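You operate a simulated robot arm through the tools that you are given. There is no shell and no other tool.

You run a simulated robot arm. Do the job below in one go: nothing can be reset, and whatever is moved stays where it is left.

Task
Check the blue sprung clamp in the jig and sort it.
Fine: latch it with the orange lever, press the yellow plunger, turn the lever back and stand the clamp in the tray that the jig names; turn no wing bolt; leave the other clamps alone. Where these are worked on the way, their far stop is far enough and under half their travel is too little: orange lever.

Only the result counts: the job must be done as asked and must still hold three seconds after the hand-in. Knocking over, shifting, dropping, spilling or breaking anything else fails it.

Robot
A 7-joint arm with a two-finger parallel gripper, fixed in place. Base frame: the origin is at the foot of the arm, x ahead of it, y to its left, z up; the work surface is at about z = 860. Lengths are in mm, angles in degrees, forces in N, time in s.
With the tool pointing down near the work surface it reaches from about 100 to 640 mm from the base axis. Its first joint turns from -66.0 to 66.0 degrees. Payload 1.57 kg.
The TCP is the grasp point between the finger pads, 30 mm short of the fingertips. In the tool frame z runs along the fingers and y along their closing line. The gripper opens to 80 mm. The fingers are 17 mm wide and 12 mm thick; the gripper's body (40 by 82 mm) begins 80 mm behind the TCP.
Orientation is told as [roll, pitch, yaw] about the base's x, y, z axes, in that order, counted from this pose: with the fingers straight down and closing along the base's y, the tool's x points along the base's -x, its y along +y and its z along -z.

Tools
- The arm moves only by the tool nudge_tool. Its argument "deltas" is a list of rows, each a list of 3 entries, a list of its own where there are three numbers: the shift along the tool's x, y, z in units of 150 mm (1.0 is 150 mm), then the turn, a rotation vector about the tool's x, y, z in units of 60 degrees (1.0 is 60 degrees), then the closure, from 0 (fully open) to 1 (shut). In form: [[[x, y, z], [ax, ay, az], hand], ...]. A call has 1 to 20 rows; each row is the pose to reach, as a shift and turn from the pose commanded when the call began, along the tool's axes at that moment. A call with a number of a shift or a turn outside -1 to 1 is refused whole. A row lasts 0.2 s, in which the tool goes at most 50 mm and 8.6 degrees; a call with a longer step from one row to the next is refused whole, and so is a gripper value outside its range. Where a pose cannot be reached the arm comes as near as it can. A force on the tool above 40 N (or 10 N above the force at the start of the call, whichever is more), or a blocked arm, ends the call early, and 0.2 s more pass. The fingers move at their own pace (about 72 mm/s each) and stop on an object; they squeeze with about 21 N. The grip force told is the motor's: it shows also when the fingers shut on nothing. Time passes only in rows, and 0.2 s behind the last, so rows that repeat a pose let the fingers close. It gives the time, the measured TCP pose, the force on the tool (base axes), the opening and the grip force at its end, in the units of the frame above (readings bear some noise), with the torque about the TCP (base axes, N m) and any sound that the robot's microphone picked up.
- Cameras (640 x 400 px; columns grow to the right, rows downward): "scene" is fixed at [64.2, 436.3, 1431.8]; the picture's right is [-0.71, -0.71, 0.00], its down [-0.34, 0.34, -0.88] and it looks along [0.62, -0.62, -0.48] (base axes); focal length 318 px, centre (320, 200). "wrist" rides on the gripper at [72, -7, -122] in the tool frame; the picture's right is [0.09, 1.00, 0.00], its down [-0.84, 0.08, -0.54] and it looks along [-0.54, 0.05, 0.84] (tool axes); focal length 238 px, centre (320, 200). There is no depth. A picture from a camera that has moved, and an enlarged one, comes with that camera's place and axes in the base frame and with its lens.
- grab_frame(camera): a new picture of that camera. No time passes.
- inspect(camera, box): a new picture of the part [left, top, right, bottom] of that camera's present view, enlarged. No time passes.
- job_done(): hands the job in; it is judged then, once.

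Nothing tells you positions but the pictures and the camera data. Unless the task says otherwise, let go and move clear before handing in.

The tools are called after "Request:" by a JSON object that holds its "name" and its "arguments". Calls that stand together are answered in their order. nudge_tool: Moves the arm, as the interface text tells. Its arguments: {"type":"object","properties":{"deltas":{"type":"array"}},"required":["deltas"]} The other tools are called the same way: grab_frame (camera) takes a picture; inspect (camera, box) takes an enlarged picture of a part of a camera's view; job_done () hands the job in.

At the start:

```text
time: 0.0
ee_pos: [366.2, -121.6, 1219.4]
orientation: [0.0, -0.1, 0.0]
force: [1.1, -0.2, -0.8]
wrist_torque: [0.02, -0.01, 0.0]
width: 80.1
finger_force: 0.0
```

scene: 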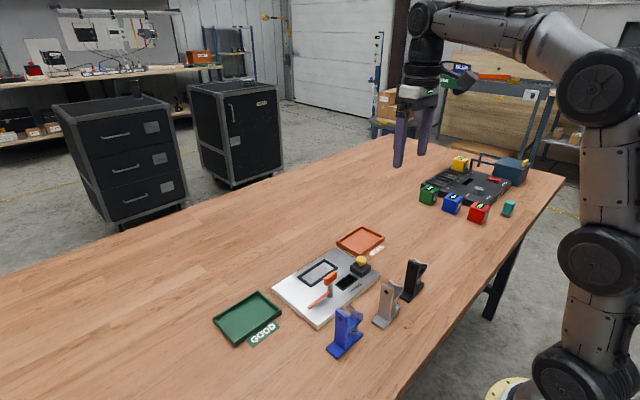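
wrist: 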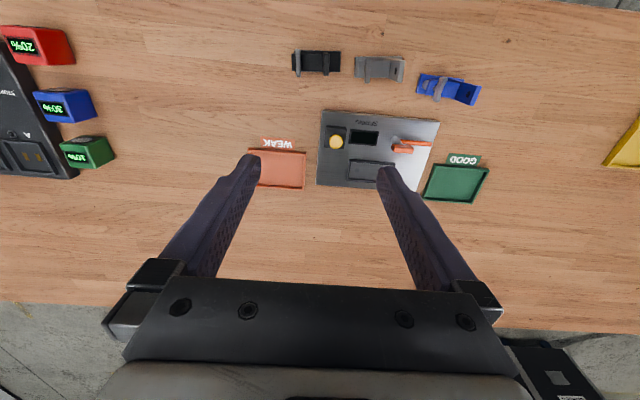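

I see a jig plate with an orange lever, a yellow plunger and a dark display, between a WEAK (red) tray and a GOOD (green) tray, and three clamps (black, grey, blue) on the near side. I'll take closer looks before I move.

Request:
{"name": "inspect", "arguments": {"camera": "scene", "box": [200, 210, 440, 360]}}

Request:
{"name": "inspect", "arguments": {"camera": "wrist", "box": [240, 30, 500, 210]}}

Request:
{"name": "inspect", "arguments": {"camera": "scene", "box": [320, 240, 440, 360]}}

Request:
{"name": "inspect", "arguments": {"camera": "scene", "box": [265, 220, 395, 330]}}

```text
2.67 times, centred on (320, 285) of scene
camera zoom: at [64.2, 436.3, 1431.8], right [-0.71, -0.71, 0.0], down [-0.34, 0.34, -0.88], along [0.62, -0.62, -0.48], focal length 848 px, centre (320, -27)
```

zoom: 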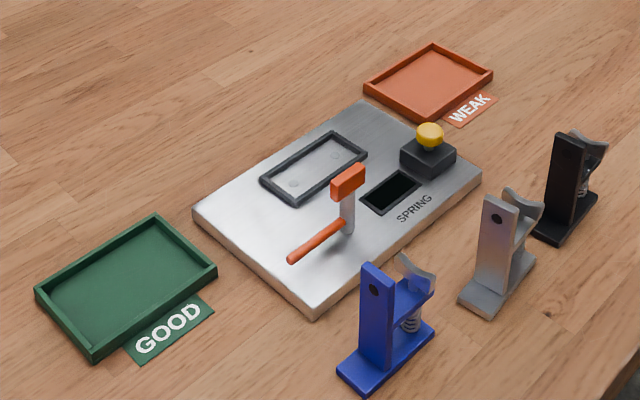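

```text
2.22 times, centred on (370, 120) of wrist
camera zoom: at [293.6, -128.5, 1342.2], right [-0.09, 1.0, 0.0], down [0.84, 0.08, 0.54], along [0.54, 0.05, -0.84], focal length 530 px, centre (209, 378)
```

zoom: 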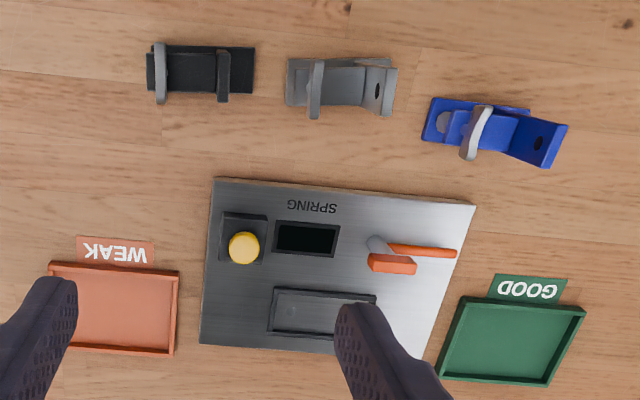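

```text
3.33 times, centred on (380, 300) of scene
camera zoom: at [64.2, 436.3, 1431.8], right [-0.71, -0.71, 0.0], down [-0.34, 0.34, -0.88], along [0.62, -0.62, -0.48], focal length 1060 px, centre (120, -133)
```

zoom: 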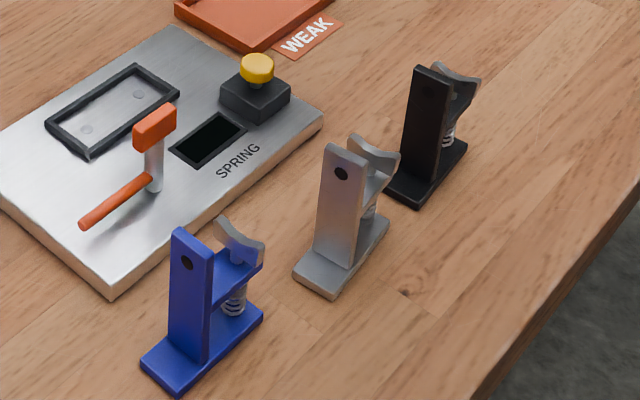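

```text
3.64 times, centred on (330, 275) of scene
camera zoom: at [64.2, 436.3, 1431.8], right [-0.71, -0.71, 0.0], down [-0.34, 0.34, -0.88], along [0.62, -0.62, -0.48], focal length 1156 px, centre (284, -73)
```

zoom: 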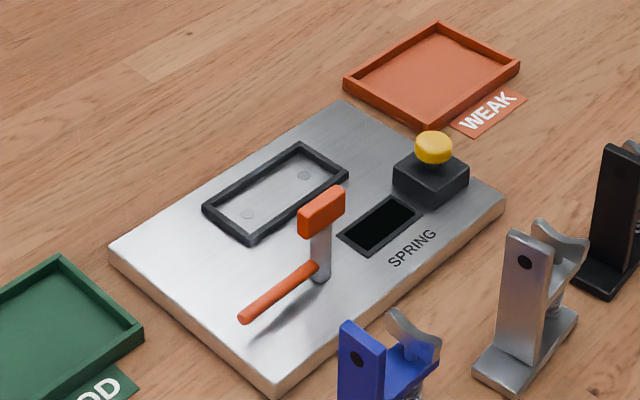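

The nest is the dark rectangular frame on the jig, and the blue clamp stands at about (335, 93). I'll move the wrist camera closer for better views.

Request:
{"name": "nudge_tool", "arguments": {"deltas": [[[0.08, 0.24, 0.2], [0, 0, 0], 0], [[0.16, 0.48, 0.4], [0, 0, 0], 0], [[0.24, 0.72, 0.6], [0, 0, 0], 0], [[0.32, 0.96, 0.8], [0, 0, 0], 0], [[0.32, 0.96, 0.8], [0, 0, 0], 0]]}}

Request:
{"name": "grab_frame", "arguments": {"camera": "wrist"}}

```text
time: 1.2
ee_pos: [318.6, 20.7, 1101.6]
orientation: [0.0, 0.0, 0.1]
force: [-0.1, -0.1, -0.7]
wrist_torque: [0.04, 0.03, -0.02]
width: 79.8
finger_force: 0.1
```

```text
taken
camera wrist: at [246.8, 13.9, 1222.1], right [-0.09, 1.0, 0.0], down [0.84, 0.08, 0.54], along [0.54, 0.05, -0.84], focal length 238 px, centre (320, 200)
```

wrist: 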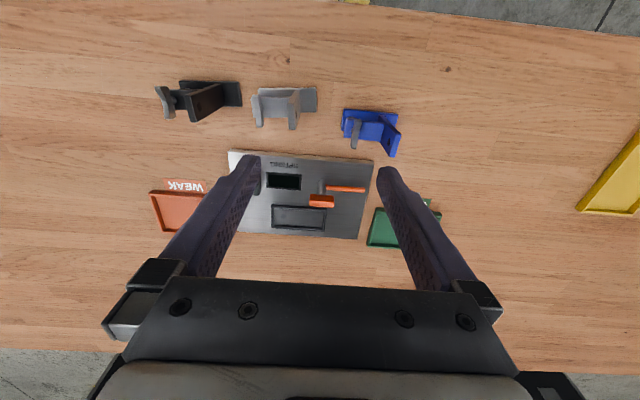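

I see the clamps, jig and trays from above at a moderate angle. I'll zoom in on each region to measure.

Request:
{"name": "inspect", "arguments": {"camera": "wrist", "box": [320, 90, 420, 170]}}

Request:
{"name": "inspect", "arguments": {"camera": "wrist", "box": [220, 140, 380, 250]}}

Request:
{"name": "inspect", "arguments": {"camera": "scene", "box": [315, 290, 375, 365]}}

Request:
{"name": "inspect", "arguments": {"camera": "wrist", "box": [560, 100, 640, 240]}}

```text
5.00 times, centred on (370, 130) of wrist
camera zoom: at [246.8, 13.9, 1222.1], right [-0.09, 1.0, 0.0], down [0.84, 0.08, 0.54], along [0.54, 0.05, -0.84], focal length 1192 px, centre (70, 550)
```

zoom: 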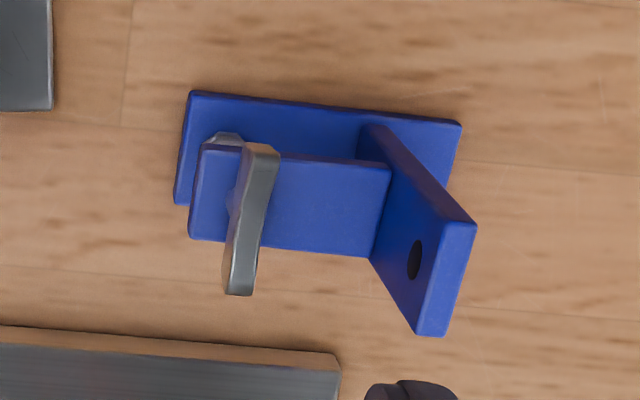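

```text
3.64 times, centred on (300, 195) of wrist
camera zoom: at [246.8, 13.9, 1222.1], right [-0.09, 1.0, 0.0], down [0.84, 0.08, 0.54], along [0.54, 0.05, -0.84], focal length 867 px, centre (393, 218)
```

zoom: 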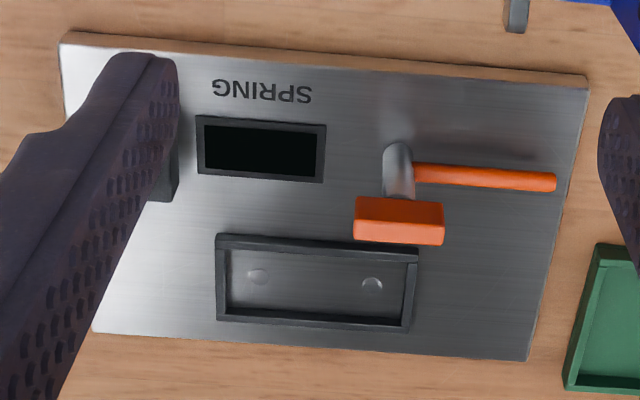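

```text
5.33 times, centred on (345, 328) of scene
camera zoom: at [64.1, 436.3, 1431.8], right [-0.71, -0.71, 0.0], down [-0.34, 0.34, -0.88], along [0.62, -0.62, -0.48], focal length 1696 px, centre (187, -480)
```

zoom: 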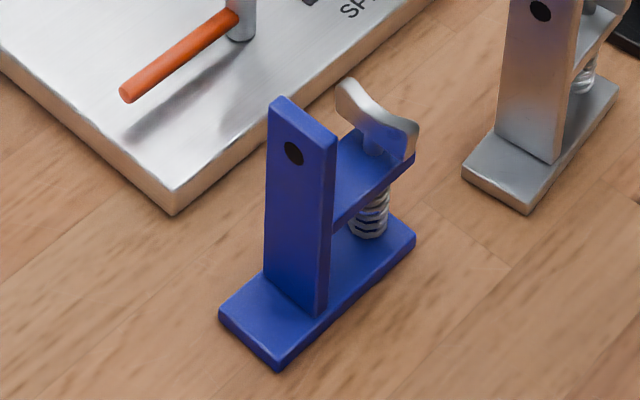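

```text
2.86 times, centred on (600, 170) of wrist
camera zoom: at [246.8, 13.9, 1222.1], right [-0.09, 1.0, 0.0], down [0.84, 0.08, 0.54], along [0.54, 0.05, -0.84], focal length 681 px, centre (-480, 286)
```

zoom: 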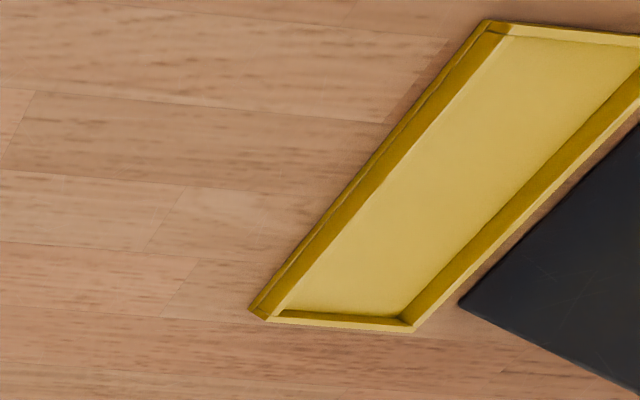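

The clamp stands with its upright at about y=108 and its foot about 79x31 mm. The nest looks centred near (511, 0), and the lever post is near (434, 34) with a T-head on top and a rod pointing +y. I'll move above the clamp for a precise look.

Request:
{"name": "nudge_tool", "arguments": {"deltas": [[[-0.034, 0.194, 0.111], [0, 0, 0], 0.3], [[-0.069, 0.388, 0.222], [0, 0, 0], 0.6], [[-0.103, 0.582, 0.333], [0, 0, 0], 0.6], [[-0.103, 0.582, 0.333], [0, 0, 0], 0.6]]}}

Request:
{"name": "grab_frame", "arguments": {"camera": "wrist"}}

Request:
{"name": "inspect", "arguments": {"camera": "wrist", "box": [260, 60, 400, 180]}}

```text
time: 2.2
ee_pos: [335.7, 109.1, 1047.4]
orientation: [0.1, -0.1, 0.0]
force: [-0.2, -0.7, -0.3]
wrist_torque: [-0.01, -0.02, 0.03]
width: 32.1
finger_force: 0.1
```

```text
taken
camera wrist: at [263.2, 102.9, 1169.5], right [-0.09, 1.0, 0.0], down [0.84, 0.08, 0.54], along [0.54, 0.05, -0.84], focal length 238 px, centre (320, 200)
```

wrist: 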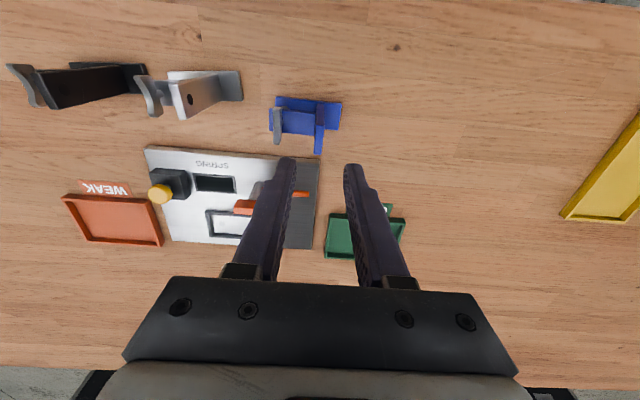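

```text
3.33 times, centred on (330, 120) of wrist
camera zoom: at [263.2, 102.9, 1169.5], right [-0.09, 1.0, 0.0], down [0.84, 0.08, 0.54], along [0.54, 0.05, -0.84], focal length 794 px, centre (287, 467)
```

zoom: 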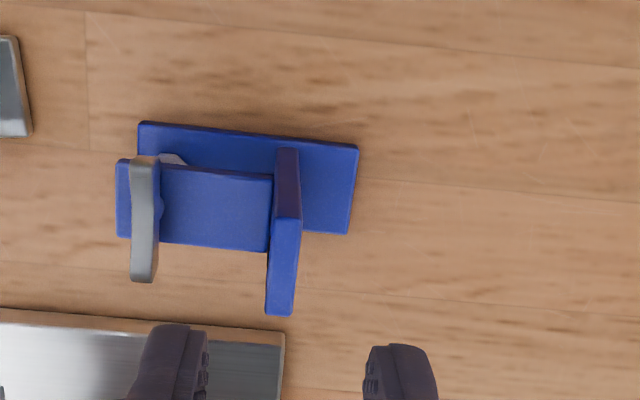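

The clamp upright is centred near (334, 108.5), its top is near z=961, and the foot is squared to the base axes. I'll lower partway with the fingers partly closed and check the alignment.

Request:
{"name": "nudge_tool", "arguments": {"deltas": [[[0.005, -0.003, 0.15], [0, 0, 0], 0.6], [[0.01, -0.007, 0.3], [0, 0, 0], 0.6], [[0.01, -0.007, 0.3], [0, 0, 0], 0.6], [[0.01, -0.007, 0.3], [0, 0, 0], 0.6]]}}

Request:
{"name": "inspect", "arguments": {"camera": "wrist", "box": [240, 50, 400, 200]}}

Request:
{"name": "inspect", "arguments": {"camera": "scene", "box": [300, 240, 400, 365]}}

```text
time: 3.2
ee_pos: [332.2, 107.1, 1003.3]
orientation: [0.0, 0.0, 0.0]
force: [-0.7, 0.0, -0.6]
wrist_torque: [-0.01, 0.01, -0.01]
width: 31.9
finger_force: 0.1
```

```text
2.67 times, centred on (320, 125) of wrist
camera zoom: at [260.4, 100.9, 1125.4], right [-0.09, 1.0, 0.0], down [0.84, 0.08, 0.54], along [0.54, 0.05, -0.84], focal length 636 px, centre (320, 400)
```

zoom: 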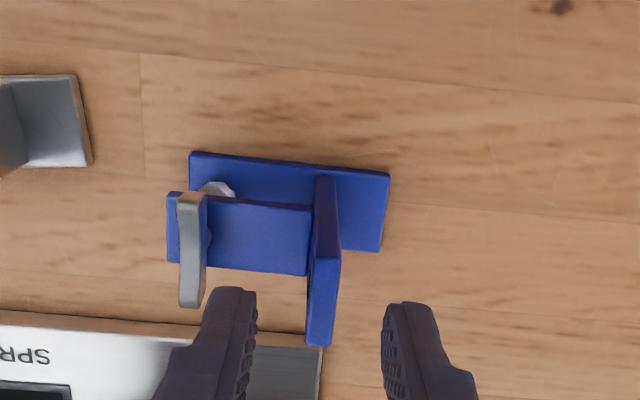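

```text
3.20 times, centred on (350, 302) of scene
camera zoom: at [64.2, 436.3, 1431.8], right [-0.71, -0.71, 0.0], down [-0.34, 0.34, -0.88], along [0.62, -0.62, -0.48], focal length 1017 px, centre (224, -128)
```

zoom: 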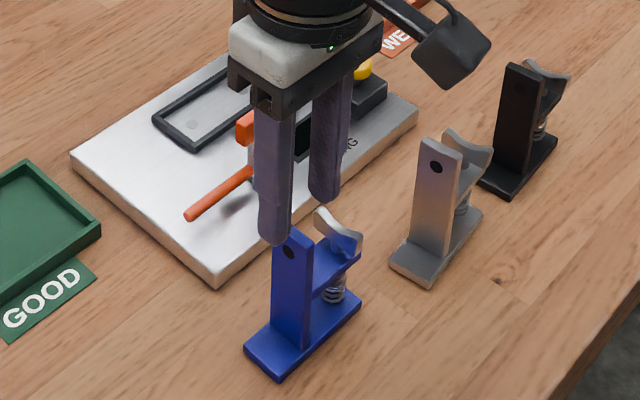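

The upright is confirmed at (334, 108), with its top near z=961. I'll lower the fingers around the upper part of the upright, above the arm, and close.

Request:
{"name": "nudge_tool", "arguments": {"deltas": [[[-0.0107, 0.002, 0.06], [0, 0, 0], 0.675], [[-0.0107, 0.002, 0.12], [0, 0, 0], 0.675], [[-0.0107, 0.002, 0.18], [0, 0, 0], 0.675], [[-0.0107, 0.002, 0.236], [0, 0, 0], 0.675], [[-0.0107, 0.002, 0.236], [0, 0, 0], 0.675]]}}

Request:
{"name": "inspect", "arguments": {"camera": "wrist", "box": [240, 50, 400, 200]}}

Request:
{"name": "inspect", "arguments": {"camera": "scene", "box": [300, 260, 380, 360]}}

```text
time: 4.4
ee_pos: [334.1, 108.9, 968.6]
orientation: [-0.1, 0.0, 0.0]
force: [0.6, -1.0, -0.6]
wrist_torque: [0.06, -0.05, 0.02]
width: 26.2
finger_force: 0.1
```

```text
2.67 times, centred on (320, 125) of wrist
camera zoom: at [261.9, 101.5, 1090.9], right [-0.09, 1.0, 0.0], down [0.84, 0.08, 0.54], along [0.54, 0.05, -0.84], focal length 636 px, centre (320, 400)
```

zoom: 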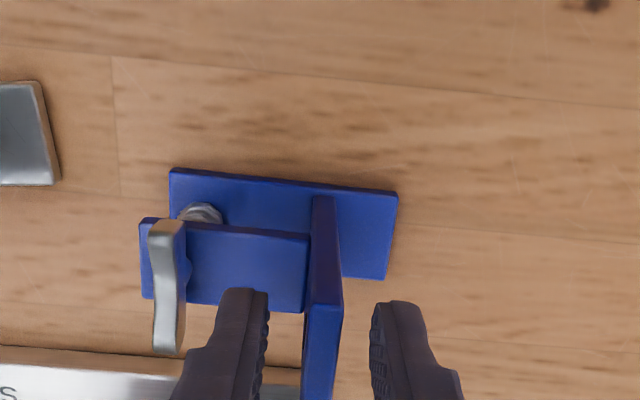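

```text
4.00 times, centred on (340, 310) of scene
camera zoom: at [64.2, 436.3, 1431.8], right [-0.71, -0.71, 0.0], down [-0.34, 0.34, -0.88], along [0.62, -0.62, -0.48], focal length 1272 px, centre (240, -240)
```

zoom: 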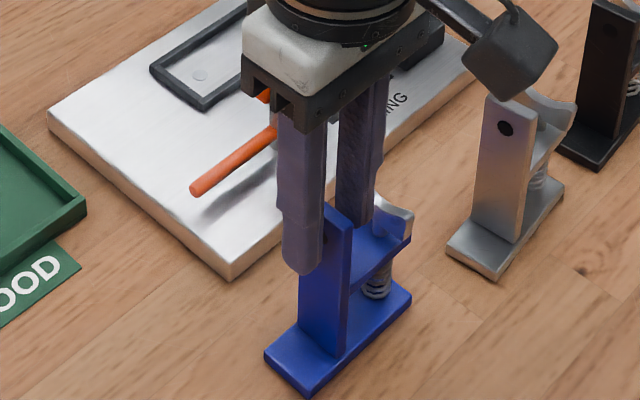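

The fingers straddle the upright cleanly and clear the grey wing bolt. I'll close the grip now.

Request:
{"name": "nudge_tool", "arguments": {"deltas": [[[0, 0, 0], [0, 0, 0], 1], [[0, 0, 0], [0, 0, 0], 1], [[0, 0, 0], [0, 0, 0], 1], [[0, 0, 0], [0, 0, 0], 1]]}}

Request:
{"name": "inspect", "arguments": {"camera": "wrist", "box": [240, 50, 400, 200]}}

```text
time: 5.4
ee_pos: [333.9, 108.5, 968.5]
orientation: [0.0, 0.0, 0.1]
force: [-1.3, -0.3, -0.2]
wrist_torque: [0.02, -0.02, -0.02]
width: 7.5
finger_force: 21.3
```

```text
2.67 times, centred on (320, 125) of wrist
camera zoom: at [261.8, 101.5, 1090.9], right [-0.09, 1.0, 0.0], down [0.84, 0.08, 0.54], along [0.54, 0.05, -0.84], focal length 636 px, centre (320, 400)
```

zoom: 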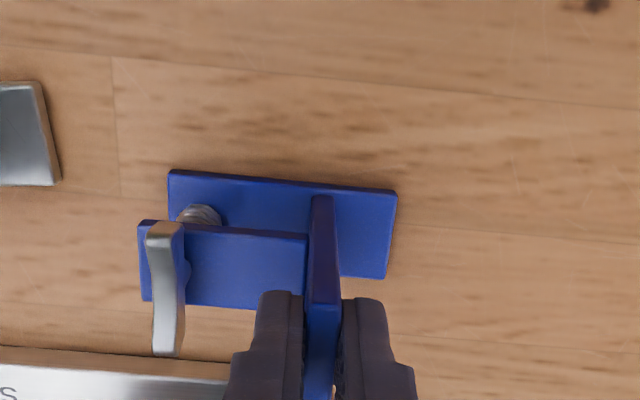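

The upright is held at 7.5 mm with the grip force on. I'll lift straight up, then look at the jig again.

Request:
{"name": "nudge_tool", "arguments": {"deltas": [[[0, 0, -0.1], [0, 0, 0], 1], [[0, 0, -0.3], [0, 0, 0], 1], [[0, 0, -0.5], [0, 0, 0], 1], [[0, 0, -0.72], [0, 0, 0], 1], [[0, 0, -0.72], [0, 0, 0], 1]]}}

Request:
{"name": "grab_frame", "arguments": {"camera": "wrist"}}

Request:
{"name": "inspect", "arguments": {"camera": "wrist", "box": [180, 130, 320, 250]}}

Request:
{"name": "grab_frame", "arguments": {"camera": "scene"}}

```text
time: 6.6
ee_pos: [332.7, 107.6, 1080.4]
orientation: [0.0, 0.0, 0.0]
force: [-0.2, 0.4, -2.9]
wrist_torque: [0.02, 0.02, 0.01]
width: 7.6
finger_force: 21.0
```

```text
taken
camera wrist: at [260.5, 101.0, 1203.0], right [-0.09, 1.0, 0.0], down [0.84, 0.08, 0.54], along [0.54, 0.05, -0.84], focal length 238 px, centre (320, 200)
```

wrist: 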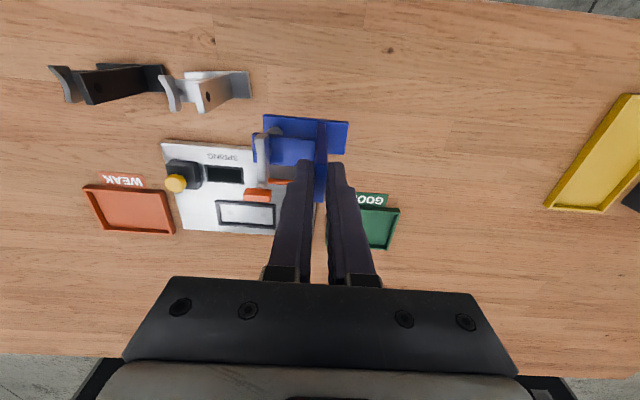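

```text
3.33 times, centred on (250, 190) of wrist
camera zoom: at [260.5, 101.0, 1203.0], right [-0.09, 1.0, 0.0], down [0.84, 0.08, 0.54], along [0.54, 0.05, -0.84], focal length 794 px, centre (553, 233)
```

zoom: 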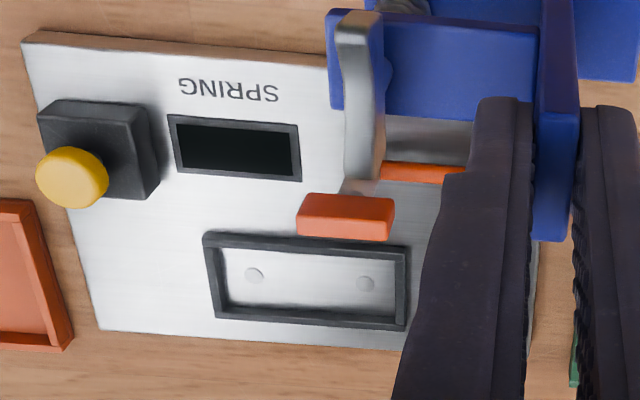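

```text
taken
```

scene: 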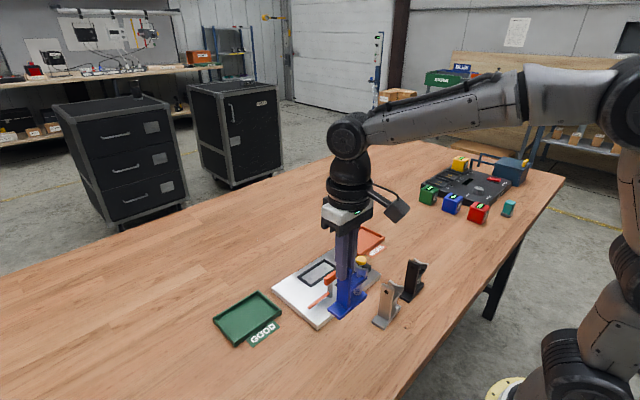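

The clamp lifted cleanly and hangs level. I'll move forward in +x, keeping to one side of the jig, to triangulate the nest from another viewpoint.

Request:
{"name": "nudge_tool", "arguments": {"deltas": [[[-0.2, 0, 0], [0, 0, 0], 1], [[-0.4, 0, 0], [0, 0, 0], 1], [[-0.6, 0, 0], [0, 0, 0], 1], [[-0.78, 0, 0], [0, 0, 0], 1], [[-0.78, 0, 0], [0, 0, 0], 1], [[-0.78, 0, 0], [0, 0, 0], 1]]}}

Request:
{"name": "grab_frame", "arguments": {"camera": "wrist"}}

Request:
{"name": "inspect", "arguments": {"camera": "wrist", "box": [160, 60, 320, 200]}}

```text
time: 8.0
ee_pos: [448.6, 110.7, 1077.3]
orientation: [0.0, 0.0, 0.0]
force: [0.2, -0.1, -2.9]
wrist_torque: [0.03, -0.01, -0.01]
width: 7.5
finger_force: 21.0
```

```text
taken
camera wrist: at [376.7, 103.3, 1199.1], right [-0.09, 1.0, 0.0], down [0.84, 0.08, 0.54], along [0.54, 0.05, -0.84], focal length 238 px, centre (320, 200)
```

wrist: 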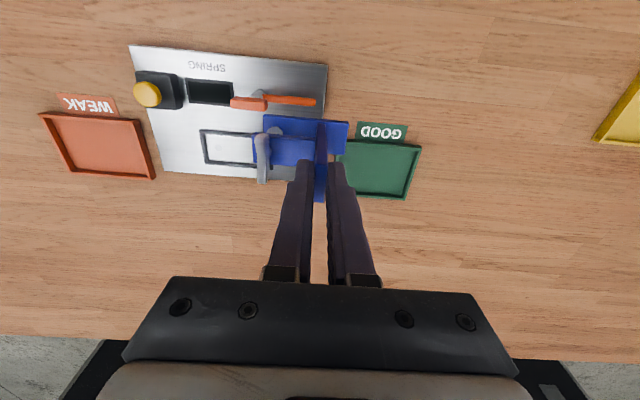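

```text
2.86 times, centred on (240, 130) of wrist
camera zoom: at [376.7, 103.3, 1199.1], right [-0.09, 1.0, 0.0], down [0.84, 0.08, 0.54], along [0.54, 0.05, -0.84], focal length 681 px, centre (549, 400)
```

zoom: 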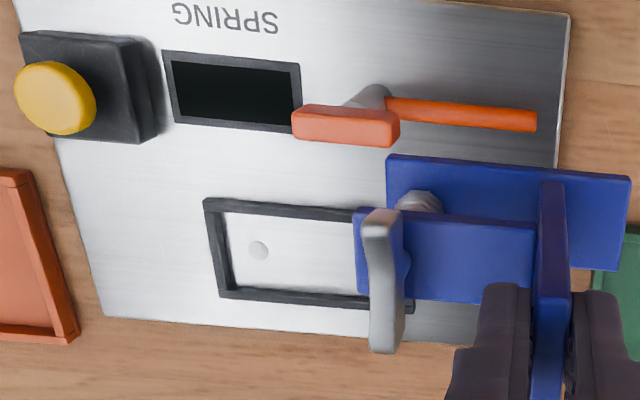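

From two views, the nest is centred at about (510.6, -0.7) and its floor is near z=875. The clamp's foot centre is 14 mm behind the TCP in y. I'll move above the nest and check alignment before lowering.

Request:
{"name": "nudge_tool", "arguments": {"deltas": [[[-0.15, -0.1, 0], [0, 0, 0], 1], [[-0.3, -0.25, 0], [0, 0, 0], 1], [[-0.413, -0.45, 0], [0, 0, 0], 1], [[-0.413, -0.647, 0], [0, 0, 0], 1], [[-0.413, -0.647, 0.12], [0, 0, 0], 1], [[-0.413, -0.647, 0.3], [0, 0, 0], 1], [[-0.413, -0.647, 0.3], [0, 0, 0], 1], [[-0.413, -0.647, 0.3], [0, 0, 0], 1]]}}

Request:
{"name": "grab_frame", "arguments": {"camera": "wrist"}}

Request:
{"name": "inspect", "arguments": {"camera": "wrist", "box": [220, 60, 380, 200]}}

Request:
{"name": "inspect", "arguments": {"camera": "scene", "box": [260, 190, 400, 330]}}

```text
time: 9.8
ee_pos: [511.8, 10.8, 1031.4]
orientation: [0.1, 0.1, 0.0]
force: [0.4, -0.8, -2.7]
wrist_torque: [0.02, 0.03, 0.02]
width: 7.5
finger_force: 21.2
```

```text
taken
camera wrist: at [439.5, 4.0, 1154.4], right [-0.09, 1.0, 0.0], down [0.84, 0.08, 0.54], along [0.54, 0.05, -0.84], focal length 238 px, centre (320, 200)
```

wrist: 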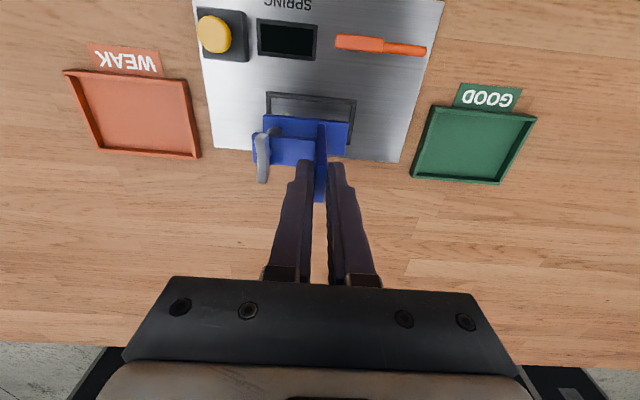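

```text
2.86 times, centred on (300, 130) of wrist
camera zoom: at [439.5, 4.0, 1154.4], right [-0.09, 1.0, 0.0], down [0.84, 0.08, 0.54], along [0.54, 0.05, -0.84], focal length 681 px, centre (377, 400)
```

zoom: 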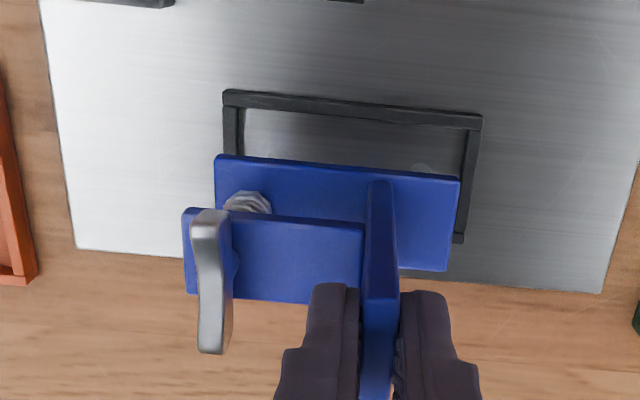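

```text
2.86 times, centred on (330, 260) of scene
camera zoom: at [64.2, 436.3, 1431.8], right [-0.71, -0.71, 0.0], down [-0.34, 0.34, -0.88], along [0.62, -0.62, -0.48], focal length 908 px, centre (291, 29)
```

zoom: 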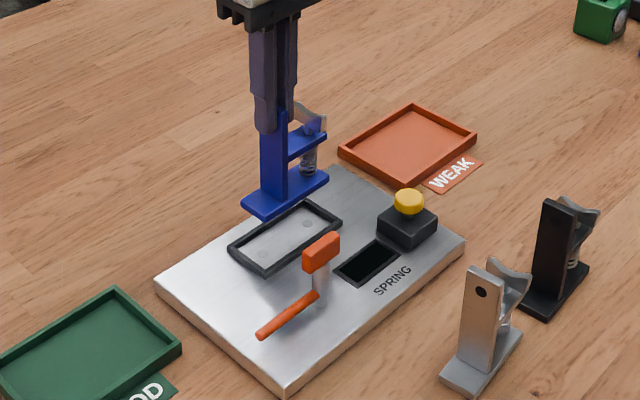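

The foot sits slightly off the nest centre (about +1.3 mm in x and -2 mm in y). I'll correct that and lower to just above the rim.

Request:
{"name": "nudge_tool", "arguments": {"deltas": [[[0.0085, 0.014, 0.08], [0, 0, 0], 1], [[0.0085, 0.014, 0.16], [0, 0, 0], 1], [[0.0085, 0.014, 0.24], [0, 0, 0], 1], [[0.0085, 0.014, 0.24], [0, 0, 0], 1], [[0.0085, 0.014, 0.24], [0, 0, 0], 1]]}}

Request:
{"name": "inspect", "arguments": {"camera": "wrist", "box": [220, 60, 380, 200]}}

Request:
{"name": "inspect", "arguments": {"camera": "scene", "box": [270, 220, 370, 300]}}

```text
time: 11.0
ee_pos: [511.1, 12.6, 995.6]
orientation: [0.0, 0.0, 0.1]
force: [-0.4, 0.0, -2.2]
wrist_torque: [0.03, 0.0, -0.03]
width: 7.4
finger_force: 21.3
```

```text
2.86 times, centred on (300, 130) of wrist
camera zoom: at [438.2, 6.4, 1117.1], right [-0.09, 1.0, 0.0], down [0.84, 0.08, 0.54], along [0.54, 0.05, -0.84], focal length 681 px, centre (377, 400)
```

zoom: 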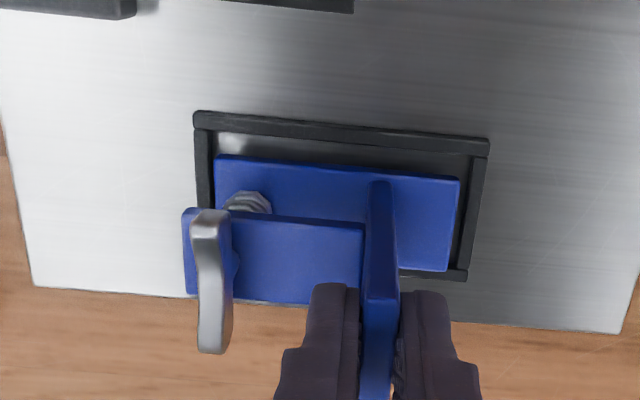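

```text
5.00 times, centred on (320, 260) of scene
camera zoom: at [64.2, 436.3, 1431.8], right [-0.71, -0.71, 0.0], down [-0.34, 0.34, -0.88], along [0.62, -0.62, -0.48], focal length 1590 px, centre (320, -100)
```

zoom: 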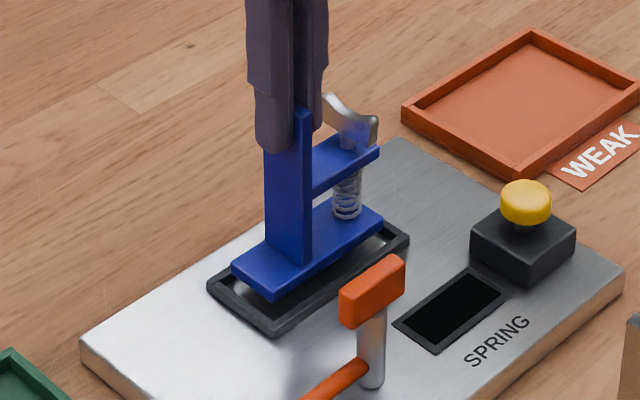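

The foot is centred over the nest within about half a millimetre. I'll lower it gently into the nest.

Request:
{"name": "nudge_tool", "arguments": {"deltas": [[[0, 0, 0.02], [0, 0, 0], 1], [[0, 0, 0.04], [0, 0, 0], 1], [[0, 0, 0.055], [0, 0, 0], 1], [[0, 0, 0.07], [0, 0, 0], 1], [[0, 0, 0.07], [0, 0, 0], 1]]}}

Request:
{"name": "inspect", "arguments": {"camera": "wrist", "box": [220, 60, 380, 200]}}

Request:
{"name": "inspect", "arguments": {"camera": "scene", "box": [270, 220, 370, 300]}}

```text
time: 12.2
ee_pos: [509.7, 13.9, 986.9]
orientation: [0.0, 0.0, 0.1]
force: [-0.4, -1.1, -2.2]
wrist_torque: [0.04, 0.0, 0.0]
width: 7.6
finger_force: 21.0
```

```text
2.86 times, centred on (300, 130) of wrist
camera zoom: at [438.7, 6.6, 1108.5], right [-0.09, 1.0, 0.0], down [0.84, 0.08, 0.54], along [0.54, 0.05, -0.84], focal length 681 px, centre (377, 400)
```

zoom: 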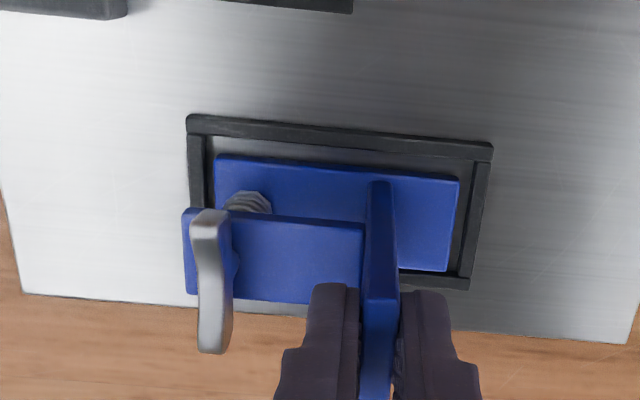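

```text
5.00 times, centred on (320, 260) of scene
camera zoom: at [64.2, 436.3, 1431.8], right [-0.71, -0.71, 0.0], down [-0.34, 0.34, -0.88], along [0.62, -0.62, -0.48], focal length 1590 px, centre (320, -100)
```

zoom: 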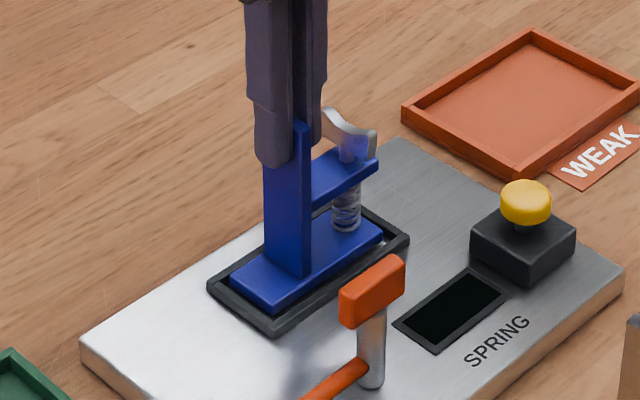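

There's no contact yet and the foot is about to enter the rim with good clearance. I'll continue down in small steps.

Request:
{"name": "nudge_tool", "arguments": {"deltas": [[[0, 0, 0.012], [0, 0, 0], 1], [[0, 0, 0.024], [0, 0, 0], 1], [[0, 0, 0.024], [0, 0, 0], 1]]}}

Request:
{"name": "inspect", "arguments": {"camera": "wrist", "box": [220, 60, 380, 200]}}

Request:
{"name": "inspect", "arguments": {"camera": "scene", "box": [270, 220, 370, 300]}}

```text
time: 13.0
ee_pos: [510.8, 14.8, 985.2]
orientation: [0.0, -0.2, 0.0]
force: [-3.4, 0.1, 11.4]
wrist_torque: [-0.04, 0.6, 0.0]
width: 7.5
finger_force: 21.1
```

```text
2.86 times, centred on (300, 130) of wrist
camera zoom: at [438.1, 6.9, 1106.6], right [-0.09, 1.0, 0.0], down [0.83, 0.08, 0.54], along [0.54, 0.05, -0.84], focal length 681 px, centre (377, 400)
```

zoom: 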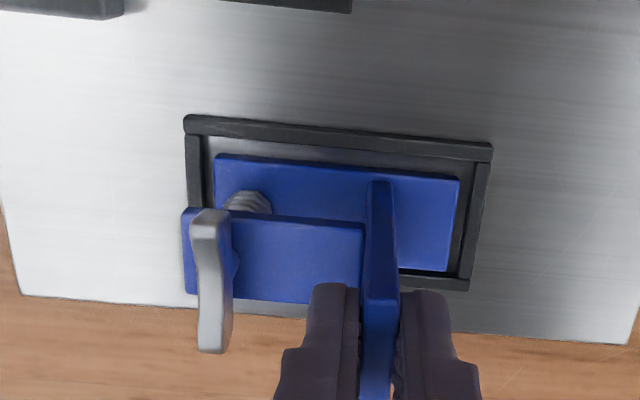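

```text
5.00 times, centred on (320, 260) of scene
camera zoom: at [63.9, 436.3, 1431.8], right [-0.71, -0.71, 0.0], down [-0.34, 0.34, -0.88], along [0.62, -0.62, -0.48], focal length 1590 px, centre (320, -100)
```

zoom: 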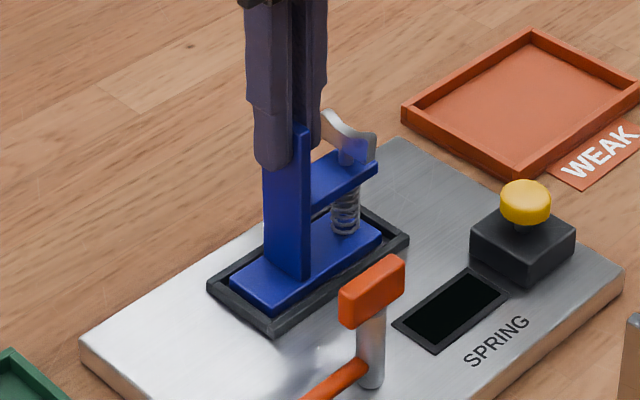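

I feel contact at z≈985 with about 14 N up, which fits the expected floor height. I'll zoom in to check how the foot is seated.

Request:
{"name": "inspect", "arguments": {"camera": "scene", "box": [305, 255, 360, 290]}}

Request:
{"name": "inspect", "arguments": {"camera": "wrist", "box": [260, 80, 350, 140]}}

```text
11.43 times, centred on (332, 272) of scene
camera zoom: at [63.9, 436.3, 1431.8], right [-0.71, -0.71, 0.0], down [-0.34, 0.34, -0.88], along [0.62, -0.62, -0.48], focal length 3633 px, centre (177, -629)
```

zoom: 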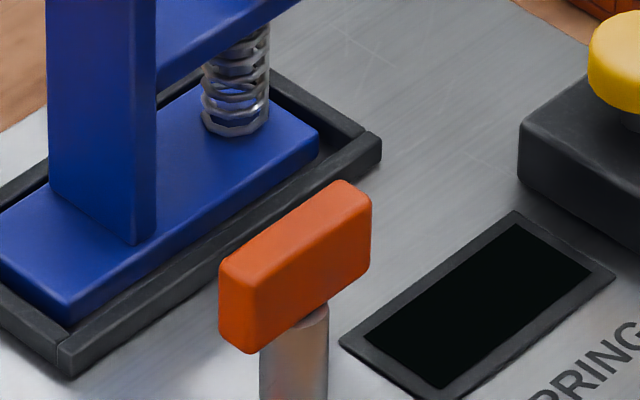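

```text
6.67 times, centred on (305, 110) of wrist
camera zoom: at [438.1, 6.9, 1106.6], right [-0.09, 1.0, 0.0], down [0.83, 0.08, 0.54], along [0.54, 0.05, -0.84], focal length 1589 px, centre (420, 800)
```

zoom: 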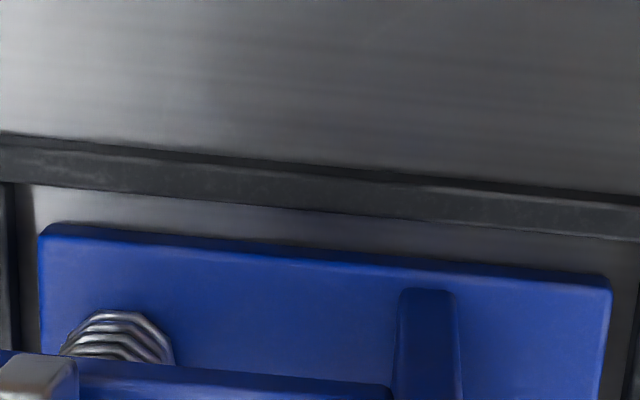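

The foot lies inside the rim on all sides and rests on the floor. I'll release with a limited opening to stay clear of the wing bolt.

Request:
{"name": "nudge_tool", "arguments": {"deltas": [[[0, 0, -0.008], [0, 0, 0], 1], [[0, 0, -0.008], [0, 0, 0], 0.8], [[0, 0, -0.008], [0, 0, 0], 0.675], [[0, 0, -0.008], [0, 0, 0], 0.675]]}}

Request:
{"name": "inspect", "arguments": {"camera": "wrist", "box": [220, 60, 380, 200]}}

Request:
{"name": "inspect", "arguments": {"camera": "scene", "box": [270, 220, 370, 300]}}

```text
time: 14.0
ee_pos: [510.5, 14.4, 984.9]
orientation: [0.0, 0.0, 0.0]
force: [-0.3, 0.3, 0.5]
wrist_torque: [-0.01, 0.01, -0.02]
width: 25.8
finger_force: 0.1
```

```text
2.86 times, centred on (300, 130) of wrist
camera zoom: at [438.5, 7.4, 1106.0], right [-0.09, 1.0, 0.0], down [0.84, 0.08, 0.54], along [0.54, 0.05, -0.84], focal length 681 px, centre (377, 400)
```

zoom: 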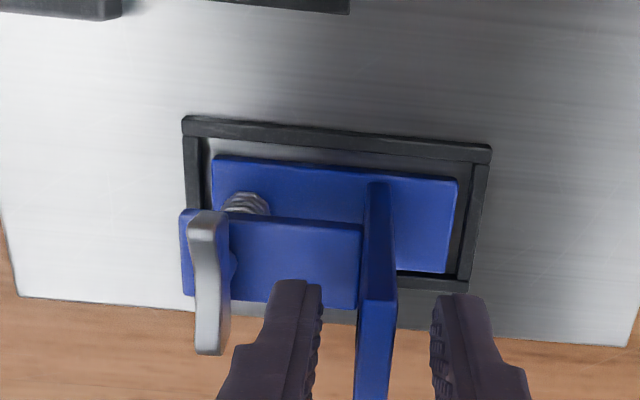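

```text
5.00 times, centred on (320, 260) of scene
camera zoom: at [64.2, 436.3, 1431.8], right [-0.71, -0.71, 0.0], down [-0.34, 0.34, -0.88], along [0.62, -0.62, -0.48], focal length 1590 px, centre (320, -100)
```

zoom: 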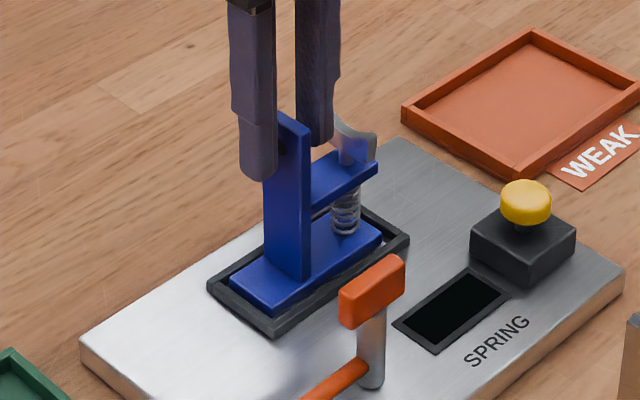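

The clamp stands in the nest on its own. I'll lift straight up and swing over toward the lever, starting to yaw the hand so the fingers will close across its T-head.

Request:
{"name": "nudge_tool", "arguments": {"deltas": [[[0, 0, -0.15], [0, 0, 0], 0.675], [[0, 0, -0.35], [0, 0, 0], 0.675], [[0, 0, -0.6], [0, 0, 0], 0.675], [[0, 0, -0.7], [0, 0, -0.14], 0.6], [[0.1, 0.03, -0.7], [0, 0, -0.28], 0.5], [[0.2, 0.06, -0.7], [0, 0, -0.42], 0.4], [[0.3, 0.09, -0.7], [0, 0, -0.56], 0.4], [[0.4, 0.11, -0.7], [0, 0, -0.7], 0.4], [[0.51, 0.131, -0.7], [0, 0, -0.84], 0.4], [[0.51, 0.131, -0.7], [0, 0, -0.98], 0.4], [[0.51, 0.131, -0.7], [0, 0, -0.98], 0.4]]}}

Request:
{"name": "grab_frame", "arguments": {"camera": "wrist"}}

Request:
{"name": "grab_frame", "arguments": {"camera": "scene"}}

```text
time: 16.4
ee_pos: [433.8, 34.0, 1090.1]
orientation: [0.0, 0.0, 59.0]
force: [0.5, 1.0, 0.0]
wrist_torque: [0.01, 0.0, 0.0]
width: 48.1
finger_force: 0.0
```

```text
taken
camera wrist: at [402.7, -32.5, 1211.7], right [-0.9, 0.43, 0.0], down [0.37, 0.76, 0.54], along [0.24, 0.49, -0.84], focal length 238 px, centre (320, 200)
```

wrist: 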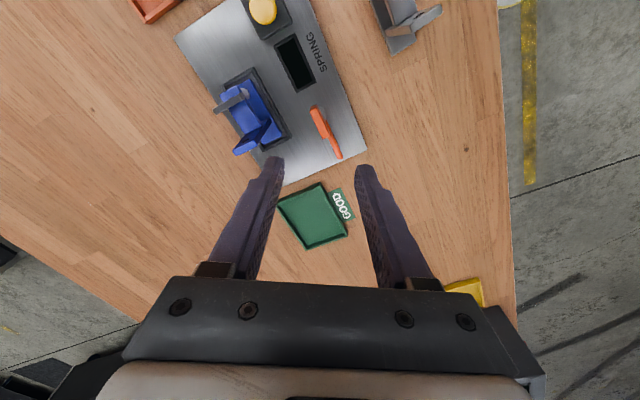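

```text
taken
```

scene: 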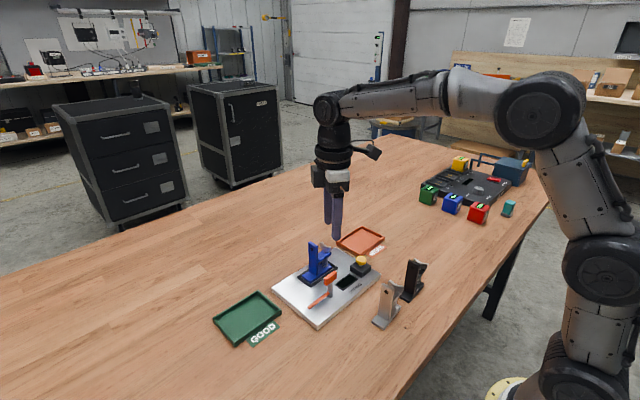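

Yaw is now +59°, and the clamp stands upright in the nest. I'll finish the turn to +90° and look at the lever head.

Request:
{"name": "nudge_tool", "arguments": {"deltas": [[[0, 0, 0], [0, 0, -0.13], 0.4], [[0, 0, 0], [0, 0, -0.26], 0.4], [[0, 0, 0], [0, 0, -0.39], 0.4], [[0, 0, 0], [0, 0, -0.52], 0.4], [[0, 0, 0], [0, 0, -0.52], 0.4]]}}

Request:
{"name": "grab_frame", "arguments": {"camera": "wrist"}}

Request:
{"name": "inspect", "arguments": {"camera": "wrist", "box": [260, 80, 400, 190]}}

Request:
{"name": "inspect", "arguments": {"camera": "scene", "box": [290, 220, 390, 320]}}

```text
time: 17.6
ee_pos: [435.0, 34.2, 1089.6]
orientation: [0.1, 0.0, 90.1]
force: [-0.1, 0.0, 0.6]
wrist_torque: [0.0, 0.03, -0.01]
width: 47.8
finger_force: 0.0
```

```text
taken
camera wrist: at [441.6, -38.1, 1211.3], right [-1.0, -0.09, 0.0], down [-0.08, 0.84, 0.54], along [-0.05, 0.54, -0.84], focal length 238 px, centre (320, 200)
```

wrist: 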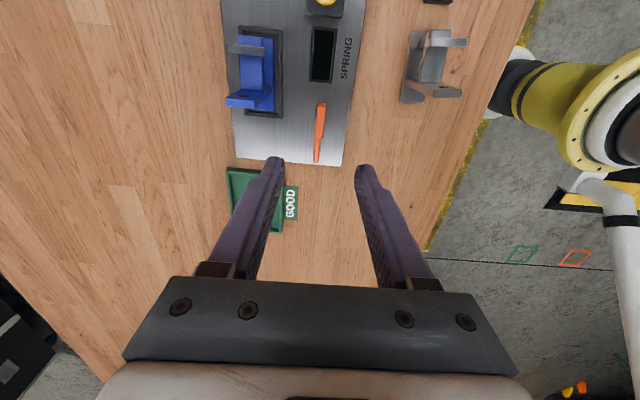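

```text
3.64 times, centred on (330, 135) of wrist
camera zoom: at [441.6, -38.1, 1211.3], right [-1.0, -0.09, 0.0], down [-0.08, 0.84, 0.54], along [-0.05, 0.54, -0.84], focal length 867 px, centre (284, 436)
```

zoom: 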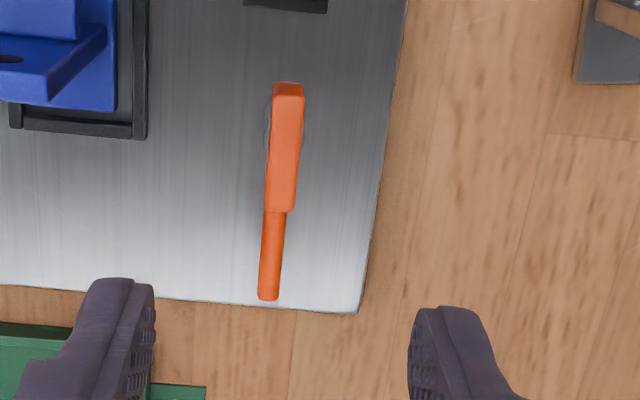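

```text
4.00 times, centred on (340, 270) of scene
camera zoom: at [64.2, 436.3, 1431.8], right [-0.71, -0.71, 0.0], down [-0.34, 0.34, -0.88], along [0.62, -0.62, -0.48], focal length 1272 px, centre (240, -80)
```

zoom: 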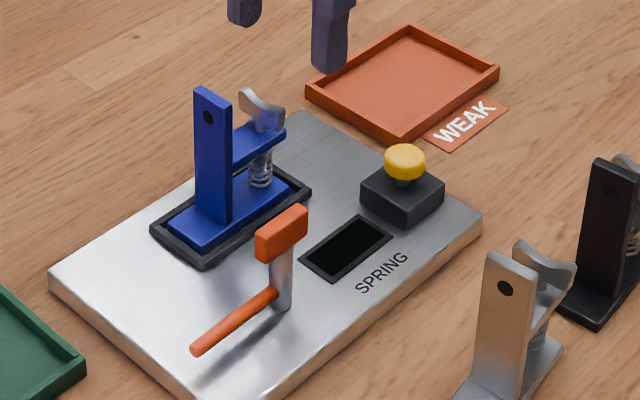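

The T-head is centred at about (434.7, 34). It is about 9 mm wide in x and 35 mm long in y, with its top near z=939, and the TCP is right above it. I'll lower to just above and check.

Request:
{"name": "nudge_tool", "arguments": {"deltas": [[[0, 0, 0.25], [0, 0, 0], 0.5], [[0, 0, 0.5], [0, 0, 0], 0.5], [[0, 0, 0.7], [0, 0, 0], 0.5], [[0, 0, 0.8], [0, 0, 0], 0.5], [[0, 0, 0.8], [0, 0, 0], 0.5], [[0, 0, 0.8], [0, 0, 0], 0.5]]}}

Request:
{"name": "inspect", "arguments": {"camera": "wrist", "box": [240, 60, 400, 200]}}

Request:
{"name": "inspect", "arguments": {"camera": "scene", "box": [290, 220, 390, 320]}}

```text
time: 19.0
ee_pos: [434.2, 34.4, 969.4]
orientation: [-0.1, 0.1, 89.9]
force: [0.5, 0.3, 0.6]
wrist_torque: [0.01, -0.02, 0.02]
width: 40.2
finger_force: 0.2
```

```text
2.86 times, centred on (320, 130) of wrist
camera zoom: at [440.7, -37.9, 1091.3], right [-1.0, -0.09, 0.0], down [-0.08, 0.84, 0.54], along [-0.05, 0.54, -0.84], focal length 681 px, centre (320, 400)
```

zoom: 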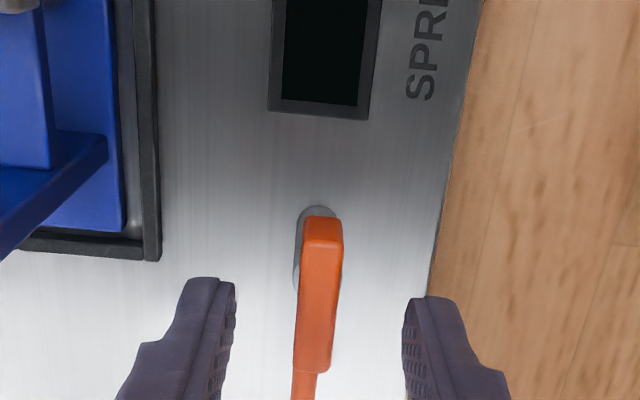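

```text
4.00 times, centred on (340, 270) of scene
camera zoom: at [64.2, 436.3, 1431.8], right [-0.71, -0.71, 0.0], down [-0.34, 0.34, -0.88], along [0.62, -0.62, -0.48], focal length 1272 px, centre (240, -80)
```

zoom: 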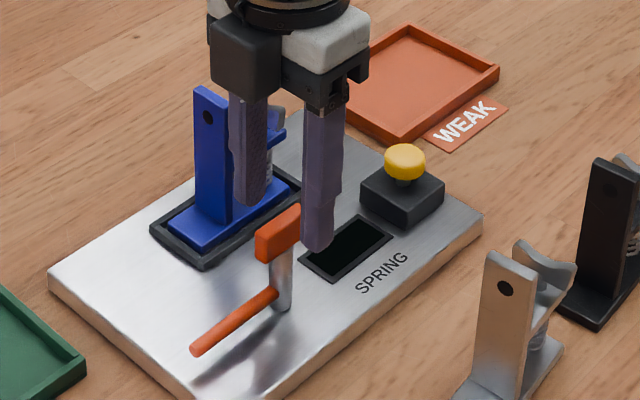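

The fingers straddle the T-head with it centred between them. I'll lower 15 mm and close on it.

Request:
{"name": "nudge_tool", "arguments": {"deltas": [[[0, -0.007, 0.05], [0, 0, 0], 0.5], [[0, -0.007, 0.1], [0, 0, 0], 0.5], [[0, -0.007, 0.1], [0, 0, 0], 0.8], [[0, -0.007, 0.1], [0, 0, 0], 1], [[0, -0.007, 0.1], [0, 0, 0], 1], [[0, -0.007, 0.1], [0, 0, 0], 1]]}}

Request:
{"name": "inspect", "arguments": {"camera": "scene", "box": [290, 220, 390, 320]}}

Request:
{"name": "inspect", "arguments": {"camera": "wrist", "box": [240, 60, 400, 200]}}

```text
time: 20.4
ee_pos: [436.0, 32.1, 954.7]
orientation: [0.2, 0.0, 90.0]
force: [-6.4, -0.9, 2.0]
wrist_torque: [0.09, 0.02, 0.0]
width: 10.0
finger_force: 28.1
```

```text
4.00 times, centred on (340, 270) of scene
camera zoom: at [64.0, 436.3, 1431.8], right [-0.71, -0.71, 0.0], down [-0.34, 0.34, -0.88], along [0.62, -0.62, -0.48], focal length 1272 px, centre (240, -80)
```

zoom: 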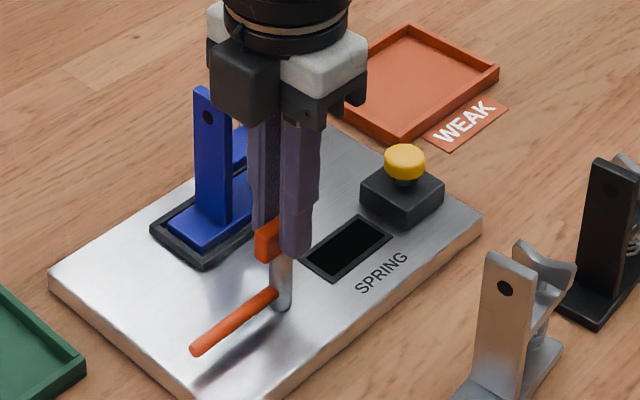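

```text
2.86 times, centred on (320, 130) of wrist
camera zoom: at [441.7, -38.4, 1075.7], right [-1.0, -0.09, 0.0], down [-0.08, 0.84, 0.54], along [-0.05, 0.54, -0.84], focal length 681 px, centre (320, 400)
```

zoom: 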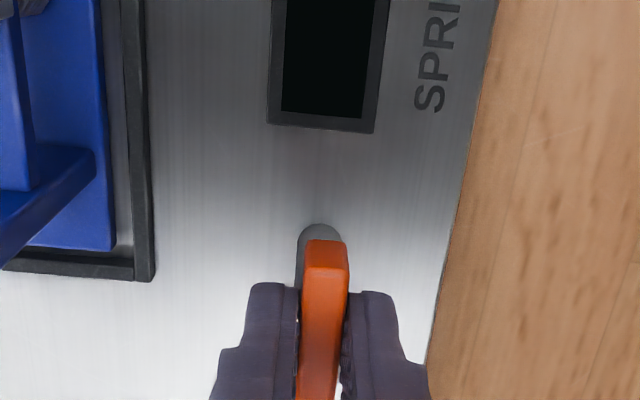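

The head is gripped at 10 mm width. I'll try a small clockwise turn, seen from above and toward the clamp, and watch the torque and the rod.

Request:
{"name": "nudge_tool", "arguments": {"deltas": [[[0, 0.004, 0], [0, 0, 0.1], 1], [[0, 0.004, 0], [0, 0, 0.2], 1], [[0, 0.004, 0], [0, 0, 0.3], 1], [[0, 0.004, 0], [0, 0, 0.3], 1]]}}

Request:
{"name": "inspect", "arguments": {"camera": "scene", "box": [290, 220, 390, 320]}}

Request:
{"name": "inspect", "arguments": {"camera": "wrist", "box": [240, 60, 400, 200]}}

```text
time: 21.4
ee_pos: [434.7, 34.9, 954.4]
orientation: [-0.1, 0.0, 72.0]
force: [1.3, 1.6, -0.4]
wrist_torque: [-0.83, 0.27, 0.03]
width: 9.8
finger_force: 28.3
```

```text
4.00 times, centred on (340, 270) of scene
camera zoom: at [64.2, 436.3, 1431.8], right [-0.71, -0.71, 0.0], down [-0.34, 0.34, -0.88], along [0.62, -0.62, -0.48], focal length 1272 px, centre (240, -80)
```

zoom: 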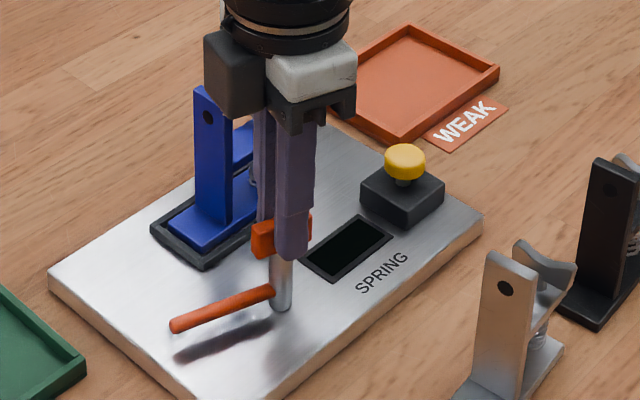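

```text
2.86 times, centred on (320, 130) of wrist
camera zoom: at [418.7, -37.0, 1075.7], right [-0.98, 0.22, 0.0], down [0.19, 0.82, 0.54], along [0.12, 0.53, -0.84], focal length 681 px, centre (320, 400)
```

zoom: 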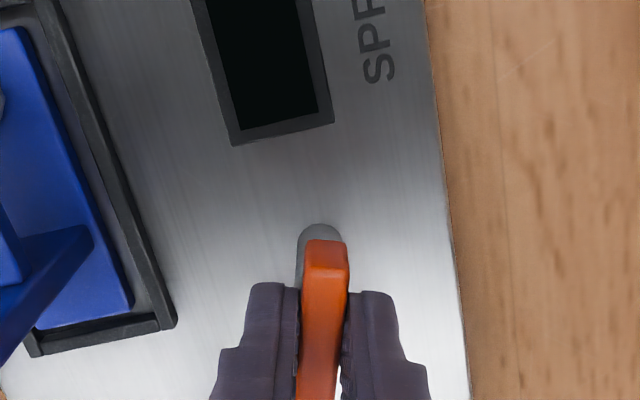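

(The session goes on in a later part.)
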